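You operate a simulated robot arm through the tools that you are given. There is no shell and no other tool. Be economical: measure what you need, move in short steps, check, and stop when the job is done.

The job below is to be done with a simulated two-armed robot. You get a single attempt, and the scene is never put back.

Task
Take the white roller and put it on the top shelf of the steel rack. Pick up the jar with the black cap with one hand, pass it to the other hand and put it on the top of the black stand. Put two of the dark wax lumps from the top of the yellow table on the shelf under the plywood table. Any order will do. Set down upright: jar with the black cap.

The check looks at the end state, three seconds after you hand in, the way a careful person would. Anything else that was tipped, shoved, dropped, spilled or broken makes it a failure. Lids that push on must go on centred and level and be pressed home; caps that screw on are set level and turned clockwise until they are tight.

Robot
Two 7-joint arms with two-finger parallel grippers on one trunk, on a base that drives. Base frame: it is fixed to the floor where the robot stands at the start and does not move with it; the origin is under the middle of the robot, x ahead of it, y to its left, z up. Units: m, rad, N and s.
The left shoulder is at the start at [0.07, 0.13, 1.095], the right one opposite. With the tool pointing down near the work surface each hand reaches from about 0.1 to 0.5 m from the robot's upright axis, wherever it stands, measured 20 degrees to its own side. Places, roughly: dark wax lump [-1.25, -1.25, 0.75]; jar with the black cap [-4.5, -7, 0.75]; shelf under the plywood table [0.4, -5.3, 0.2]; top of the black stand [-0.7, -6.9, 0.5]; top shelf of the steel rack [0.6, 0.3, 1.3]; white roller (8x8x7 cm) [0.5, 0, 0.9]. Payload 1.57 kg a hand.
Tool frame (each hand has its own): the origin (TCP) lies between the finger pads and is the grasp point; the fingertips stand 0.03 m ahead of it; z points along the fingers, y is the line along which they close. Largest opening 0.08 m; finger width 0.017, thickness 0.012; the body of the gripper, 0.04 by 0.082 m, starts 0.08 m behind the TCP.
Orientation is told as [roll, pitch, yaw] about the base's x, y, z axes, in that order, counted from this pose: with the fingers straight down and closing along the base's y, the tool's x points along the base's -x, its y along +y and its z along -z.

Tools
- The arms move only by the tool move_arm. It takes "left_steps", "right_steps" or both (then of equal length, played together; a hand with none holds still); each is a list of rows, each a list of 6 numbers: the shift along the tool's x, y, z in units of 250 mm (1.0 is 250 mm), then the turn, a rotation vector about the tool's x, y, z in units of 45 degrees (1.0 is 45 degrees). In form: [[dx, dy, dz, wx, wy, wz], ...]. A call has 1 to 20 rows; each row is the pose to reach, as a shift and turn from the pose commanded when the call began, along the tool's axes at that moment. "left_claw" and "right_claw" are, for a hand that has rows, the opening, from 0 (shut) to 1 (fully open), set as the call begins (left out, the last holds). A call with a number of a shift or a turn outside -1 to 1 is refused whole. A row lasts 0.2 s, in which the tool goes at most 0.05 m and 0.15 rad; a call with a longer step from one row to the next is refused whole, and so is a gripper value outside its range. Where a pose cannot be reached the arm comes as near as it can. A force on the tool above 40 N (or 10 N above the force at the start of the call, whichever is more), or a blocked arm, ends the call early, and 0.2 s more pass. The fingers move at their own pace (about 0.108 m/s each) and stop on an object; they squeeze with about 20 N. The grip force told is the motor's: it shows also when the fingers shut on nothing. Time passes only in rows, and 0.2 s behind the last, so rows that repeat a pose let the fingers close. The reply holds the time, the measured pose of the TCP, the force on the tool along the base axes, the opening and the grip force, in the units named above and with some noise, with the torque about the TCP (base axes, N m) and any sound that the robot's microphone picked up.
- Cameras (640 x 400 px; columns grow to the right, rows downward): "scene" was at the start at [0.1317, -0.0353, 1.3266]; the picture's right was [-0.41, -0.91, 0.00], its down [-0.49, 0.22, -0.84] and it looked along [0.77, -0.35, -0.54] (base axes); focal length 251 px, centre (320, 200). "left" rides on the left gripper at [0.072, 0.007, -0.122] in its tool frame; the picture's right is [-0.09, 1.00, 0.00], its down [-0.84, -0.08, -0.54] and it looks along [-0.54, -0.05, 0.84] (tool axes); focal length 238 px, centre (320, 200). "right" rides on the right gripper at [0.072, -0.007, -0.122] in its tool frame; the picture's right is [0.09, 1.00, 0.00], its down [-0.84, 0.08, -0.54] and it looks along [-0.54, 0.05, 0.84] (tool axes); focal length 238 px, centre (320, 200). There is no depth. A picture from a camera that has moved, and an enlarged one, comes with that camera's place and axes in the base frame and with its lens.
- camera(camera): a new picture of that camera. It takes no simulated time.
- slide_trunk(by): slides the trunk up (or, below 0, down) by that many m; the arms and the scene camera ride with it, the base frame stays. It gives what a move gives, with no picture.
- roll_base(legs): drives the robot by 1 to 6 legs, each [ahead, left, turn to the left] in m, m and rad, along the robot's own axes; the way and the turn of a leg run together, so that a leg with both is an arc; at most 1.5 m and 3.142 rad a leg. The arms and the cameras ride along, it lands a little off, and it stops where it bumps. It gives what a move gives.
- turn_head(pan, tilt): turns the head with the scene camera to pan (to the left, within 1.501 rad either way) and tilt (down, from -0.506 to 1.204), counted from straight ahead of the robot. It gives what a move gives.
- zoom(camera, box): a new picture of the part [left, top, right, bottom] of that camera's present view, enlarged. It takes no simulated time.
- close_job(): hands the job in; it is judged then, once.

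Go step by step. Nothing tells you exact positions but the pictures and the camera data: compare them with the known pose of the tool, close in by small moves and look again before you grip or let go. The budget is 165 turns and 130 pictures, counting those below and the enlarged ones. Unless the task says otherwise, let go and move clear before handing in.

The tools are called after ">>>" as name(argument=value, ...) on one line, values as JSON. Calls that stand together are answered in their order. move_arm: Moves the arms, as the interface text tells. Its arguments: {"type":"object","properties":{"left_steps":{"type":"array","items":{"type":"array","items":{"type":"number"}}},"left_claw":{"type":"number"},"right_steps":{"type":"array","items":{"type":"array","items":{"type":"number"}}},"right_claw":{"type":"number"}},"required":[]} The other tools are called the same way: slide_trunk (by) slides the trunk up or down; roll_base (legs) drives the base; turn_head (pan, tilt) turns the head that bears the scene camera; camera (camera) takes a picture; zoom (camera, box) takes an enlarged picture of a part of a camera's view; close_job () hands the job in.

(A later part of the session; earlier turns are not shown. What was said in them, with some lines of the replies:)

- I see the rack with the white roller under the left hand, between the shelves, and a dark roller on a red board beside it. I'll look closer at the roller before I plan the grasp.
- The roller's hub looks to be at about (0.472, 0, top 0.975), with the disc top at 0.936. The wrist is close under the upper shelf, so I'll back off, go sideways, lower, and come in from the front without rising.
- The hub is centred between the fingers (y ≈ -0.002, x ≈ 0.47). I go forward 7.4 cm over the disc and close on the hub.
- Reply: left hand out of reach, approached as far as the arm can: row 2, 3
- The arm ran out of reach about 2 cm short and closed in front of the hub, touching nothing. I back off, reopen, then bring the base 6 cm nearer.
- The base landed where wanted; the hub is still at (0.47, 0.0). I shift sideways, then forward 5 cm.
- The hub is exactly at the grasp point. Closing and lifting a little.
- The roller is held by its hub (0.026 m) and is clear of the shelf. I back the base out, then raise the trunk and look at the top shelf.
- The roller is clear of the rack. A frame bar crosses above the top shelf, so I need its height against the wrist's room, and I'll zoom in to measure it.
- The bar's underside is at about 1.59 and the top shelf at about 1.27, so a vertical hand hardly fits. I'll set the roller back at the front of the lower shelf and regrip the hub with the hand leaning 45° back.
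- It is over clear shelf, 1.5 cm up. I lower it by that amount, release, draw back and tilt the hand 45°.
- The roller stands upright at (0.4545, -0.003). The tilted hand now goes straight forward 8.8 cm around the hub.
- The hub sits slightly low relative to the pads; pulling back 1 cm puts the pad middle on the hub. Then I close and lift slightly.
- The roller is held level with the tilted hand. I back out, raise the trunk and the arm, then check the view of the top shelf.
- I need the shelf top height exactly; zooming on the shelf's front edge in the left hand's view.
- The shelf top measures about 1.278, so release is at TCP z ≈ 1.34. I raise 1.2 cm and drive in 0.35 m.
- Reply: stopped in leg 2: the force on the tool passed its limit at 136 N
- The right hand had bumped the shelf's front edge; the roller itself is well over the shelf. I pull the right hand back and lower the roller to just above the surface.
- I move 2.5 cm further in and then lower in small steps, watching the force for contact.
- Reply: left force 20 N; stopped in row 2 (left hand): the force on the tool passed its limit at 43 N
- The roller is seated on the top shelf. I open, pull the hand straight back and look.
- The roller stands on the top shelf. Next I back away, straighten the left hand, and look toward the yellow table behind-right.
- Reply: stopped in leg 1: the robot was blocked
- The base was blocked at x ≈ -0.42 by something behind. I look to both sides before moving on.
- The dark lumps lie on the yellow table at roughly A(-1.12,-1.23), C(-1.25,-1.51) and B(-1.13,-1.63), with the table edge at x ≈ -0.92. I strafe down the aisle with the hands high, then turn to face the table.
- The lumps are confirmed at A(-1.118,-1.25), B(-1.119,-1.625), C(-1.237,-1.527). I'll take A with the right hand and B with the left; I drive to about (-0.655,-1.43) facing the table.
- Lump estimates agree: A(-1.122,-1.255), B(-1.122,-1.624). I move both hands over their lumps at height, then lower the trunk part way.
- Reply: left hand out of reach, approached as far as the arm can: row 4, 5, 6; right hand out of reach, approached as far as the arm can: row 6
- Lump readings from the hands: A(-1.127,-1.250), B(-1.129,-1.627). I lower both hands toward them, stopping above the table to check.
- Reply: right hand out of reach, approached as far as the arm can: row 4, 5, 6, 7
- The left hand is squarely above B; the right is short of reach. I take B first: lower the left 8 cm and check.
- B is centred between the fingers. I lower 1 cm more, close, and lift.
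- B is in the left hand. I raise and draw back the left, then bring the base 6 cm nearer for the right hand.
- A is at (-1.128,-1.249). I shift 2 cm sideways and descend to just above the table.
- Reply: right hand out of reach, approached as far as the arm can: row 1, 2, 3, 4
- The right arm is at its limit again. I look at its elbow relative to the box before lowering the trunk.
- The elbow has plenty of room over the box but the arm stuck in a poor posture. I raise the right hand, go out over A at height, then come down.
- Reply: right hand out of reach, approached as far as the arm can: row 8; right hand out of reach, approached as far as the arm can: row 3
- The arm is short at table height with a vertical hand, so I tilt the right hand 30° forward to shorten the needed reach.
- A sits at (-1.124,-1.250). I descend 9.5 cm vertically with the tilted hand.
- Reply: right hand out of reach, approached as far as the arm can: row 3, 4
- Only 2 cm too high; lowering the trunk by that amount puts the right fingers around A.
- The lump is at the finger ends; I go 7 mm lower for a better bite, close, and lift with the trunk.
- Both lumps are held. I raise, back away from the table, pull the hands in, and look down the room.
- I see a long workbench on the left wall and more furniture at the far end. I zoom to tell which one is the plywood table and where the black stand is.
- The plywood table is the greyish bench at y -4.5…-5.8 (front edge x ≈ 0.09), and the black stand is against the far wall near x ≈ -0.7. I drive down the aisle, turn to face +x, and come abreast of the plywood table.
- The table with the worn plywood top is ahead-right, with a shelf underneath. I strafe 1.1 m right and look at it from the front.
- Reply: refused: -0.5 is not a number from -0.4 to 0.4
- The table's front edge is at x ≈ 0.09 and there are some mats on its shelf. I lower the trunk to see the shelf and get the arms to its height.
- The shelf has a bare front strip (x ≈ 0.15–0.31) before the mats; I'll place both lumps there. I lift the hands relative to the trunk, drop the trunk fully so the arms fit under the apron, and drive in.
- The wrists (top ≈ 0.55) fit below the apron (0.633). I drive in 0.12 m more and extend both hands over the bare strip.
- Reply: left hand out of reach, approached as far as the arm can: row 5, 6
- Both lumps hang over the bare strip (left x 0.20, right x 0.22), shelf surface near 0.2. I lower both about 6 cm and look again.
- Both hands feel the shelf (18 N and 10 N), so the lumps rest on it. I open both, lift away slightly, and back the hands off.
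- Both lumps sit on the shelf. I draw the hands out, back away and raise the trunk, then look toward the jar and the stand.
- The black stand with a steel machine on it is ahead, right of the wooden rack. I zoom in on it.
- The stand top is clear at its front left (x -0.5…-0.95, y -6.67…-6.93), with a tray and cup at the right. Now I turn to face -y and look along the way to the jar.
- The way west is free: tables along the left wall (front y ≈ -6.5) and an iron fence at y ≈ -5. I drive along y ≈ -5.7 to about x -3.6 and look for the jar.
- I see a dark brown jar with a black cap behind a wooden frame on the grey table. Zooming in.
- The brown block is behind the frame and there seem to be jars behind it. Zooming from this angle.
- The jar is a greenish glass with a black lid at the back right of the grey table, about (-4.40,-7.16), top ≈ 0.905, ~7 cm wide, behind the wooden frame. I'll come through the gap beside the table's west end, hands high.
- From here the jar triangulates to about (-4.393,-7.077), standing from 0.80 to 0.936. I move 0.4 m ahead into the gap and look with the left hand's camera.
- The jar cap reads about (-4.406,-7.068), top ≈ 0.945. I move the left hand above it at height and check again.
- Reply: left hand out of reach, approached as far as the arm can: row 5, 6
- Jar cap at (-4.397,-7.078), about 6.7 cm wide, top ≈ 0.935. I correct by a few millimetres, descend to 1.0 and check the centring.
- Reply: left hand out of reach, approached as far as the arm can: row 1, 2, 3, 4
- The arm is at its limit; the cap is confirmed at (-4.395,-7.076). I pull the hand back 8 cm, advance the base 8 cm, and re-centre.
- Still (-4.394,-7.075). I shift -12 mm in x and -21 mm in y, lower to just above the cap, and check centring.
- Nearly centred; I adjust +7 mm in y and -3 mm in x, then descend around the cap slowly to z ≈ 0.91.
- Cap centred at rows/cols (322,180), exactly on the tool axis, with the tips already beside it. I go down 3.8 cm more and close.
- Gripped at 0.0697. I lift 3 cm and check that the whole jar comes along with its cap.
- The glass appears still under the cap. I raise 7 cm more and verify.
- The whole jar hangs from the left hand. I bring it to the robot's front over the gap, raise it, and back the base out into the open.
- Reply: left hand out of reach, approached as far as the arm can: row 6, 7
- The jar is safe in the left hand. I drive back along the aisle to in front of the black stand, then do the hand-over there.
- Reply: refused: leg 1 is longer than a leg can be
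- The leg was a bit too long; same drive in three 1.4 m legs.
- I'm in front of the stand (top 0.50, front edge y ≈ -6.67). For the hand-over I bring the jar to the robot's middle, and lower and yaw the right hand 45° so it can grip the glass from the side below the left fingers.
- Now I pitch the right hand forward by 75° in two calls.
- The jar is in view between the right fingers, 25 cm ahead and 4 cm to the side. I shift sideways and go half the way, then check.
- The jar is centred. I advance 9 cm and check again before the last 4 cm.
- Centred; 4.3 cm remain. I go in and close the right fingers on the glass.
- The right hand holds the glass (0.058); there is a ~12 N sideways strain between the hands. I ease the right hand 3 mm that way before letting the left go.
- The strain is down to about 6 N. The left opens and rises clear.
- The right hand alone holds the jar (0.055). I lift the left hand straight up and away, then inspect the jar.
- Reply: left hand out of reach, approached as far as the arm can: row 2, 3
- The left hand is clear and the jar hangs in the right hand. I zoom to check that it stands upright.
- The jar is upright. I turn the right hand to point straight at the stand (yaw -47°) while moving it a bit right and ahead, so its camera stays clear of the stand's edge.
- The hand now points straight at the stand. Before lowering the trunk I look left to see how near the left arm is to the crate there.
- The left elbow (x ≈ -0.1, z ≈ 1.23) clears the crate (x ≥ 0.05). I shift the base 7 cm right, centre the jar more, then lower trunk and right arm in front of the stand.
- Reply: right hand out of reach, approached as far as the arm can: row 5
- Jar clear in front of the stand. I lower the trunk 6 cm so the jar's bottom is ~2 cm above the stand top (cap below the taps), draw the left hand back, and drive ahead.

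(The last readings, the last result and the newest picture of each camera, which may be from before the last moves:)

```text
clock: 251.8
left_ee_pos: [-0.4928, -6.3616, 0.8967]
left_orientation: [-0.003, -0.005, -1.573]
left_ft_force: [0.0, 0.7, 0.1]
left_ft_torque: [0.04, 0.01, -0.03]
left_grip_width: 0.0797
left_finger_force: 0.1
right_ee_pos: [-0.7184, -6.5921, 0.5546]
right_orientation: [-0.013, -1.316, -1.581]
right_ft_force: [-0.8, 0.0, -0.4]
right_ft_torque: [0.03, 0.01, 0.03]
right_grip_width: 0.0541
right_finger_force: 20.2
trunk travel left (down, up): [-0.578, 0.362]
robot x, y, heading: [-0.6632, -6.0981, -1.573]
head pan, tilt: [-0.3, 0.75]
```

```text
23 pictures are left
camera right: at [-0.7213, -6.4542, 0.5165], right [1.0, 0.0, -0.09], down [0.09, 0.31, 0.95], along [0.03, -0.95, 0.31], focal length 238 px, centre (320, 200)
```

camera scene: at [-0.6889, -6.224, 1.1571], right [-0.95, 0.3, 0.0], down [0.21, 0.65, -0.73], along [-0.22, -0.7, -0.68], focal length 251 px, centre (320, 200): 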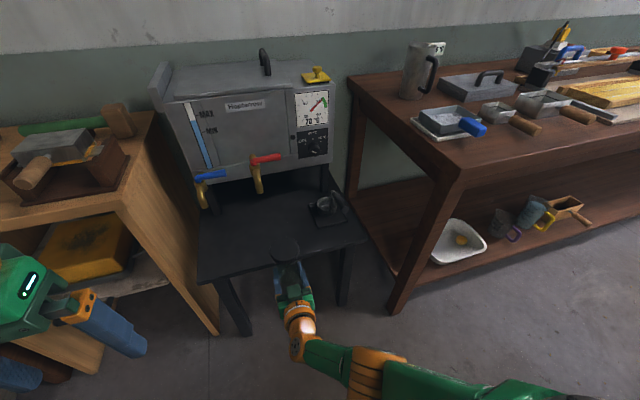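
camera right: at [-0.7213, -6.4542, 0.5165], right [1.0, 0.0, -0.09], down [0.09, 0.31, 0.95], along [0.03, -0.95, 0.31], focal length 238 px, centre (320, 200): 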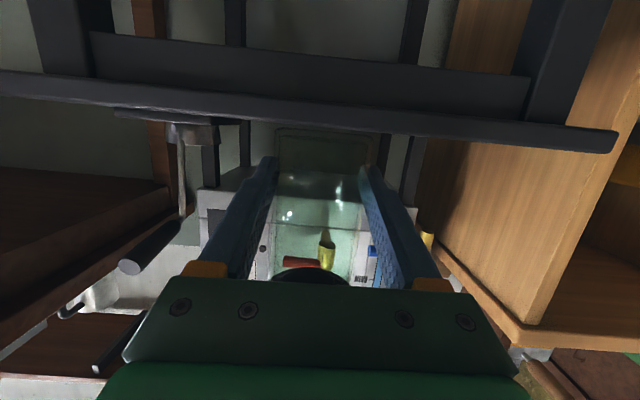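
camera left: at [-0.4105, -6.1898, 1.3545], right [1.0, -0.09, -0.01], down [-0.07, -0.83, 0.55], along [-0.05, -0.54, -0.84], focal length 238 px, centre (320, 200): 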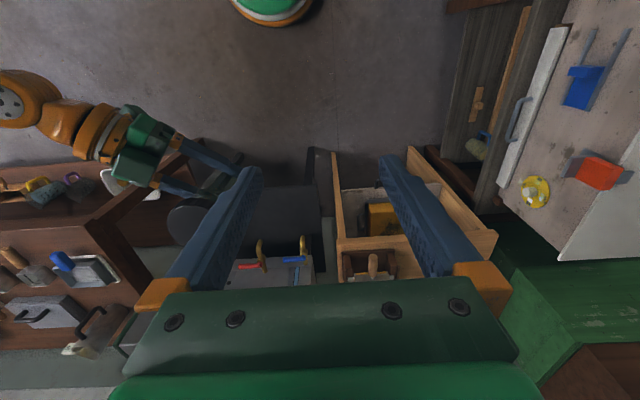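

The jar's bottom looks only ~5 mm above the stand's edge, so I raise the trunk 1.2 cm before driving the last 14 cm.

>>> slide_trunk(by=0.013)

>>> roll_base(legs=[[0.06, 0, 0]])

>>> zoom(camera="right", box=[220, 60, 440, 300])

```text
clock: 252.4
left_ee_pos: [-0.4917, -6.3609, 0.9087]
left_orientation: [-0.004, -0.002, -1.574]
left_ft_force: [0.5, -0.1, 0.4]
left_ft_torque: [-0.03, 0.0, 0.03]
left_grip_width: 0.0799
left_finger_force: 0.1
right_ee_pos: [-0.7185, -6.5908, 0.5672]
right_orientation: [-0.014, -1.317, -1.584]
right_ft_force: [0.1, 0.1, -0.2]
right_ft_torque: [0.02, 0.03, -0.01]
right_grip_width: 0.0547
right_finger_force: 20.9
trunk travel left (down, up): [-0.591, 0.349]
robot x, y, heading: [-0.664, -6.094, -1.577]
head pan, tilt: [-0.3, 0.75]
```

```text
clock: 253.3
left_ee_pos: [-0.4929, -6.4203, 0.908]
left_orientation: [-0.004, -0.005, -1.573]
left_ft_force: [0.5, -0.6, 1.0]
left_ft_torque: [0.01, 0.01, -0.01]
left_grip_width: 0.08
left_finger_force: 0.2
right_ee_pos: [-0.7177, -6.6504, 0.5685]
right_orientation: [-0.014, -1.316, -1.581]
right_ft_force: [0.6, -0.5, -1.0]
right_ft_torque: [0.05, -0.02, 0.0]
right_grip_width: 0.0542
right_finger_force: 19.8
trunk travel left (down, up): [-0.591, 0.349]
robot x, y, heading: [-0.6631, -6.1556, -1.581]
head pan, tilt: [-0.3, 0.75]
```

```text
1.67 times, centred on (330, 180) of right
camera zoom: at [-0.7215, -6.5139, 0.5296], right [1.0, 0.0, -0.09], down [0.09, 0.31, 0.95], along [0.03, -0.95, 0.31], focal length 397 px, centre (303, 233)
```

zoom: 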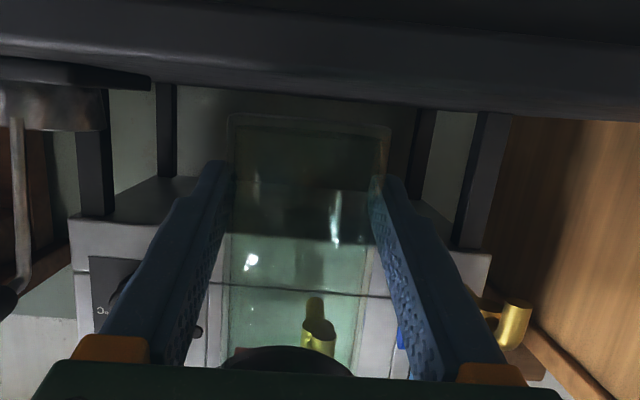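

The jar's bottom now clears the stand edge by about a centimetre. I drive the remaining 8.5 cm.

>>> roll_base(legs=[[0.085, 0, 0]])

>>> camera(camera="scene")

>>> zoom(camera="right", box=[220, 60, 440, 300])

```text
clock: 254.4
left_ee_pos: [-0.4933, -6.5079, 0.9079]
left_orientation: [-0.003, -0.002, -1.573]
left_ft_force: [-0.2, 0.0, -0.7]
left_ft_torque: [-0.01, 0.03, 0.02]
left_grip_width: 0.0802
left_finger_force: 0.1
right_ee_pos: [-0.7185, -6.7369, 0.5672]
right_orientation: [-0.011, -1.317, -1.581]
right_ft_force: [-0.3, -0.6, -0.6]
right_ft_torque: [0.02, -0.02, 0.03]
right_grip_width: 0.0541
right_finger_force: 19.9
trunk travel left (down, up): [-0.591, 0.349]
robot x, y, heading: [-0.6678, -6.2441, -1.58]
head pan, tilt: [-0.3, 0.75]
```

```text
21 pictures are left
camera scene: at [-0.6899, -6.3697, 1.1701], right [-0.95, 0.3, 0.0], down [0.21, 0.65, -0.73], along [-0.22, -0.7, -0.68], focal length 251 px, centre (320, 200)
```

scene: 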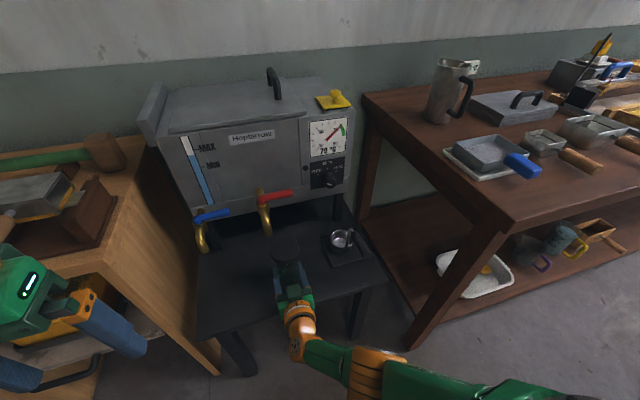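

```text
1.67 times, centred on (330, 180) of right
camera zoom: at [-0.7223, -6.5997, 0.5295], right [1.0, 0.0, -0.09], down [0.09, 0.31, 0.95], along [0.03, -0.95, 0.31], focal length 397 px, centre (303, 233)
```

zoom: 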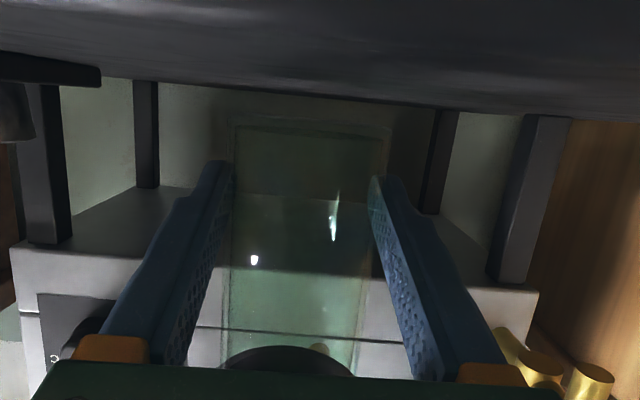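

The jar is over the stand, in front and right of the red tap. I lower by trunk in small steps, watching the right hand's force.

>>> slide_trunk(by=-0.012)

>>> slide_trunk(by=-0.006)

>>> zoom(camera="scene", box=[220, 180, 380, 330])

```text
clock: 255.0
left_ee_pos: [-0.493, -6.5072, 0.8956]
left_orientation: [-0.004, -0.004, -1.573]
left_ft_force: [-0.7, -0.1, 0.2]
left_ft_torque: [0.03, -0.01, -0.01]
left_grip_width: 0.0804
left_finger_force: 0.0
right_ee_pos: [-0.7181, -6.7372, 0.555]
right_orientation: [-0.013, -1.316, -1.581]
right_ft_force: [-0.6, 0.3, 0.2]
right_ft_torque: [0.03, 0.01, -0.01]
right_grip_width: 0.0546
right_finger_force: 19.6
trunk travel left (down, up): [-0.579, 0.361]
robot x, y, heading: [-0.6668, -6.2396, -1.576]
head pan, tilt: [-0.3, 0.75]
```

```text
clock: 255.6
left_ee_pos: [-0.4936, -6.5059, 0.8908]
left_orientation: [-0.003, -0.006, -1.574]
left_ft_force: [-0.5, -0.1, 0.3]
left_ft_torque: [-0.02, 0.02, 0.0]
left_grip_width: 0.0801
left_finger_force: 0.1
right_ee_pos: [-0.7182, -6.7375, 0.5524]
right_orientation: [-0.011, -1.322, -1.58]
right_ft_force: [0.2, -2.9, 12.9]
right_ft_torque: [0.06, -0.11, -0.05]
right_grip_width: 0.0546
right_finger_force: 19.8
trunk travel left (down, up): [-0.573, 0.367]
robot x, y, heading: [-0.6625, -6.2384, -1.577]
head pan, tilt: [-0.3, 0.75]
```

```text
2.67 times, centred on (300, 255) of scene
camera zoom: at [-0.6895, -6.3669, 1.1527], right [-0.95, 0.3, 0.0], down [0.21, 0.65, -0.73], along [-0.22, -0.7, -0.68], focal length 670 px, centre (373, 53)
```

zoom: 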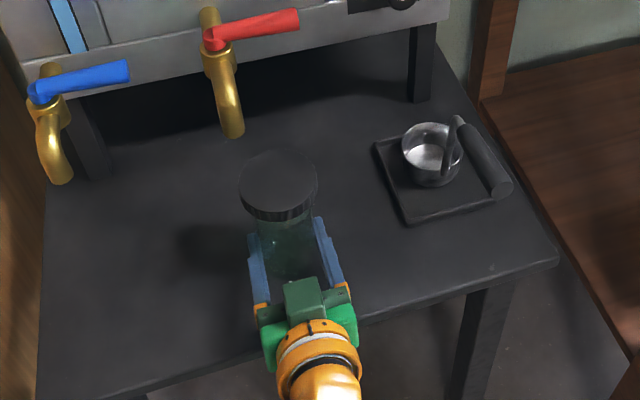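

The jar has touched down (13 N upward) and looks upright. I ease up 2 mm and open the right hand.

>>> slide_trunk(by=0.002)

>>> move_arm(right_steps=[[0, 0, 0, 0, 0, 0], [0, 0, 0, 0, 0, 0], [0, 0, 0, 0, 0, 0]], right_claw=1)

>>> zoom(camera="scene", box=[220, 180, 380, 330])

>>> zoom(camera="right", box=[200, 40, 440, 300])

```text
clock: 256.1
left_ee_pos: [-0.4913, -6.5049, 0.8927]
left_orientation: [-0.004, -0.006, -1.572]
left_ft_force: [-0.5, -0.1, 0.2]
left_ft_torque: [0.01, -0.01, 0.02]
left_grip_width: 0.0799
left_finger_force: 0.0
right_ee_pos: [-0.7186, -6.737, 0.5523]
right_orientation: [-0.015, -1.316, -1.579]
right_ft_force: [1.6, -2.3, 5.9]
right_ft_torque: [-0.01, -0.21, -0.05]
right_grip_width: 0.0544
right_finger_force: 20.2
trunk travel left (down, up): [-0.575, 0.365]
robot x, y, heading: [-0.6661, -6.2444, -1.577]
head pan, tilt: [-0.3, 0.75]
```

```text
clock: 256.9
left_ee_pos: [-0.4936, -6.5056, 0.8931]
left_orientation: [-0.003, -0.006, -1.573]
left_ft_force: [0.8, 0.4, 0.1]
left_ft_torque: [-0.01, -0.02, 0.01]
left_grip_width: 0.0798
left_finger_force: 0.0
right_ee_pos: [-0.718, -6.7366, 0.552]
right_orientation: [-0.014, -1.316, -1.583]
right_ft_force: [0.6, 0.7, 0.4]
right_ft_torque: [-0.01, 0.01, 0.04]
right_grip_width: 0.0799
right_finger_force: 0.1
trunk travel left (down, up): [-0.575, 0.365]
robot x, y, heading: [-0.6651, -6.241, -1.579]
head pan, tilt: [-0.3, 0.75]
```

```text
2.67 times, centred on (300, 255) of scene
camera zoom: at [-0.6898, -6.3693, 1.1542], right [-0.95, 0.3, 0.0], down [0.21, 0.65, -0.73], along [-0.22, -0.7, -0.68], focal length 670 px, centre (373, 53)
```

zoom: 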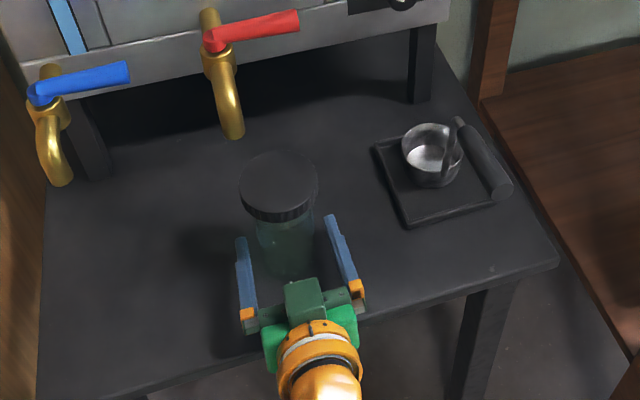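

```text
1.54 times, centred on (320, 170) of right
camera zoom: at [-0.7224, -6.5995, 0.5136], right [1.0, 0.0, -0.09], down [0.09, 0.31, 0.95], along [0.03, -0.95, 0.31], focal length 367 px, centre (320, 246)
```

zoom: 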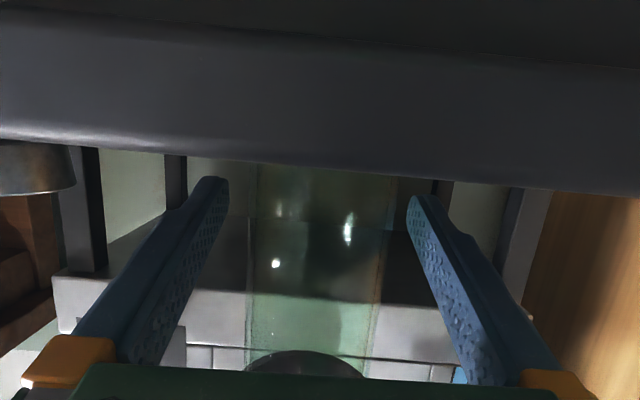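

The jar stands upright and free. I back the base straight off and look at it.

>>> roll_base(legs=[[-0.12, 0, 0], [-0.25, 0, 0]])

>>> camera(camera="scene")

>>> zoom(camera="scene", box=[180, 140, 360, 300])

```text
clock: 259.6
left_ee_pos: [-0.4908, -6.1314, 0.8924]
left_orientation: [-0.004, -0.007, -1.574]
left_ft_force: [0.3, 0.0, -0.1]
left_ft_torque: [0.03, -0.01, -0.01]
left_grip_width: 0.08
left_finger_force: 0.1
right_ee_pos: [-0.716, -6.3591, 0.5521]
right_orientation: [-0.013, -1.315, -1.581]
right_ft_force: [-0.2, 0.9, -0.5]
right_ft_torque: [-0.02, 0.01, -0.01]
right_grip_width: 0.0799
right_finger_force: 0.2
trunk travel left (down, up): [-0.575, 0.365]
robot x, y, heading: [-0.6595, -5.8653, -1.58]
head pan, tilt: [-0.3, 0.75]
```

```text
16 pictures are left
camera scene: at [-0.6874, -5.9926, 1.1542], right [-0.95, 0.3, 0.0], down [0.21, 0.65, -0.73], along [-0.22, -0.7, -0.68], focal length 251 px, centre (320, 200)
```

scene: 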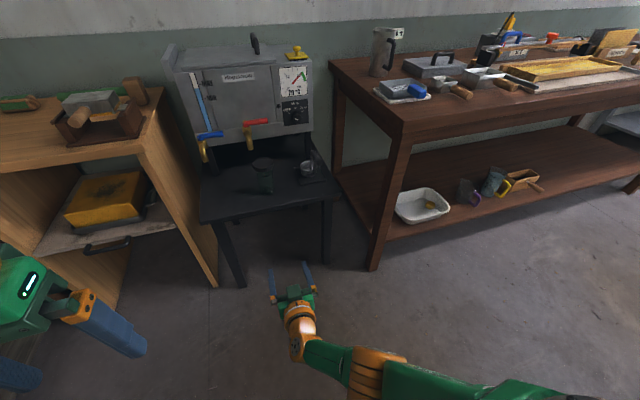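

```text
2.50 times, centred on (270, 220) of scene
camera zoom: at [-0.6874, -5.9926, 1.1542], right [-0.95, 0.3, 0.0], down [0.21, 0.65, -0.73], along [-0.22, -0.7, -0.68], focal length 628 px, centre (445, 150)
```

zoom: 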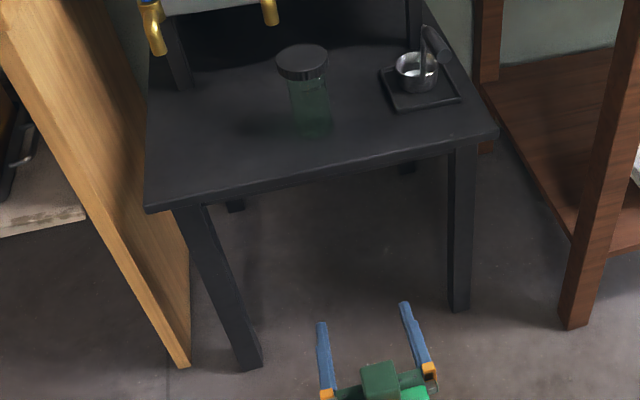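

The jar stands upright on the black stand, the roller is on the rack's top shelf and both lumps are on the plywood table's shelf. Both hands are clear, so I hand in.

>>> close_job()

```text
The job is handed in.
```

I've handed the job in. The white roller is on the rack's top shelf and two wax lumps are on the shelf under the plywood table. The black-capped jar went from the left hand to the right and stands upright on the black stand.

There were two bumps along the way. The right hand hit the front edge of the rack's top shelf, and the base backed into something behind it that I never looked at. I saw nothing knocked over or moved afterwards.
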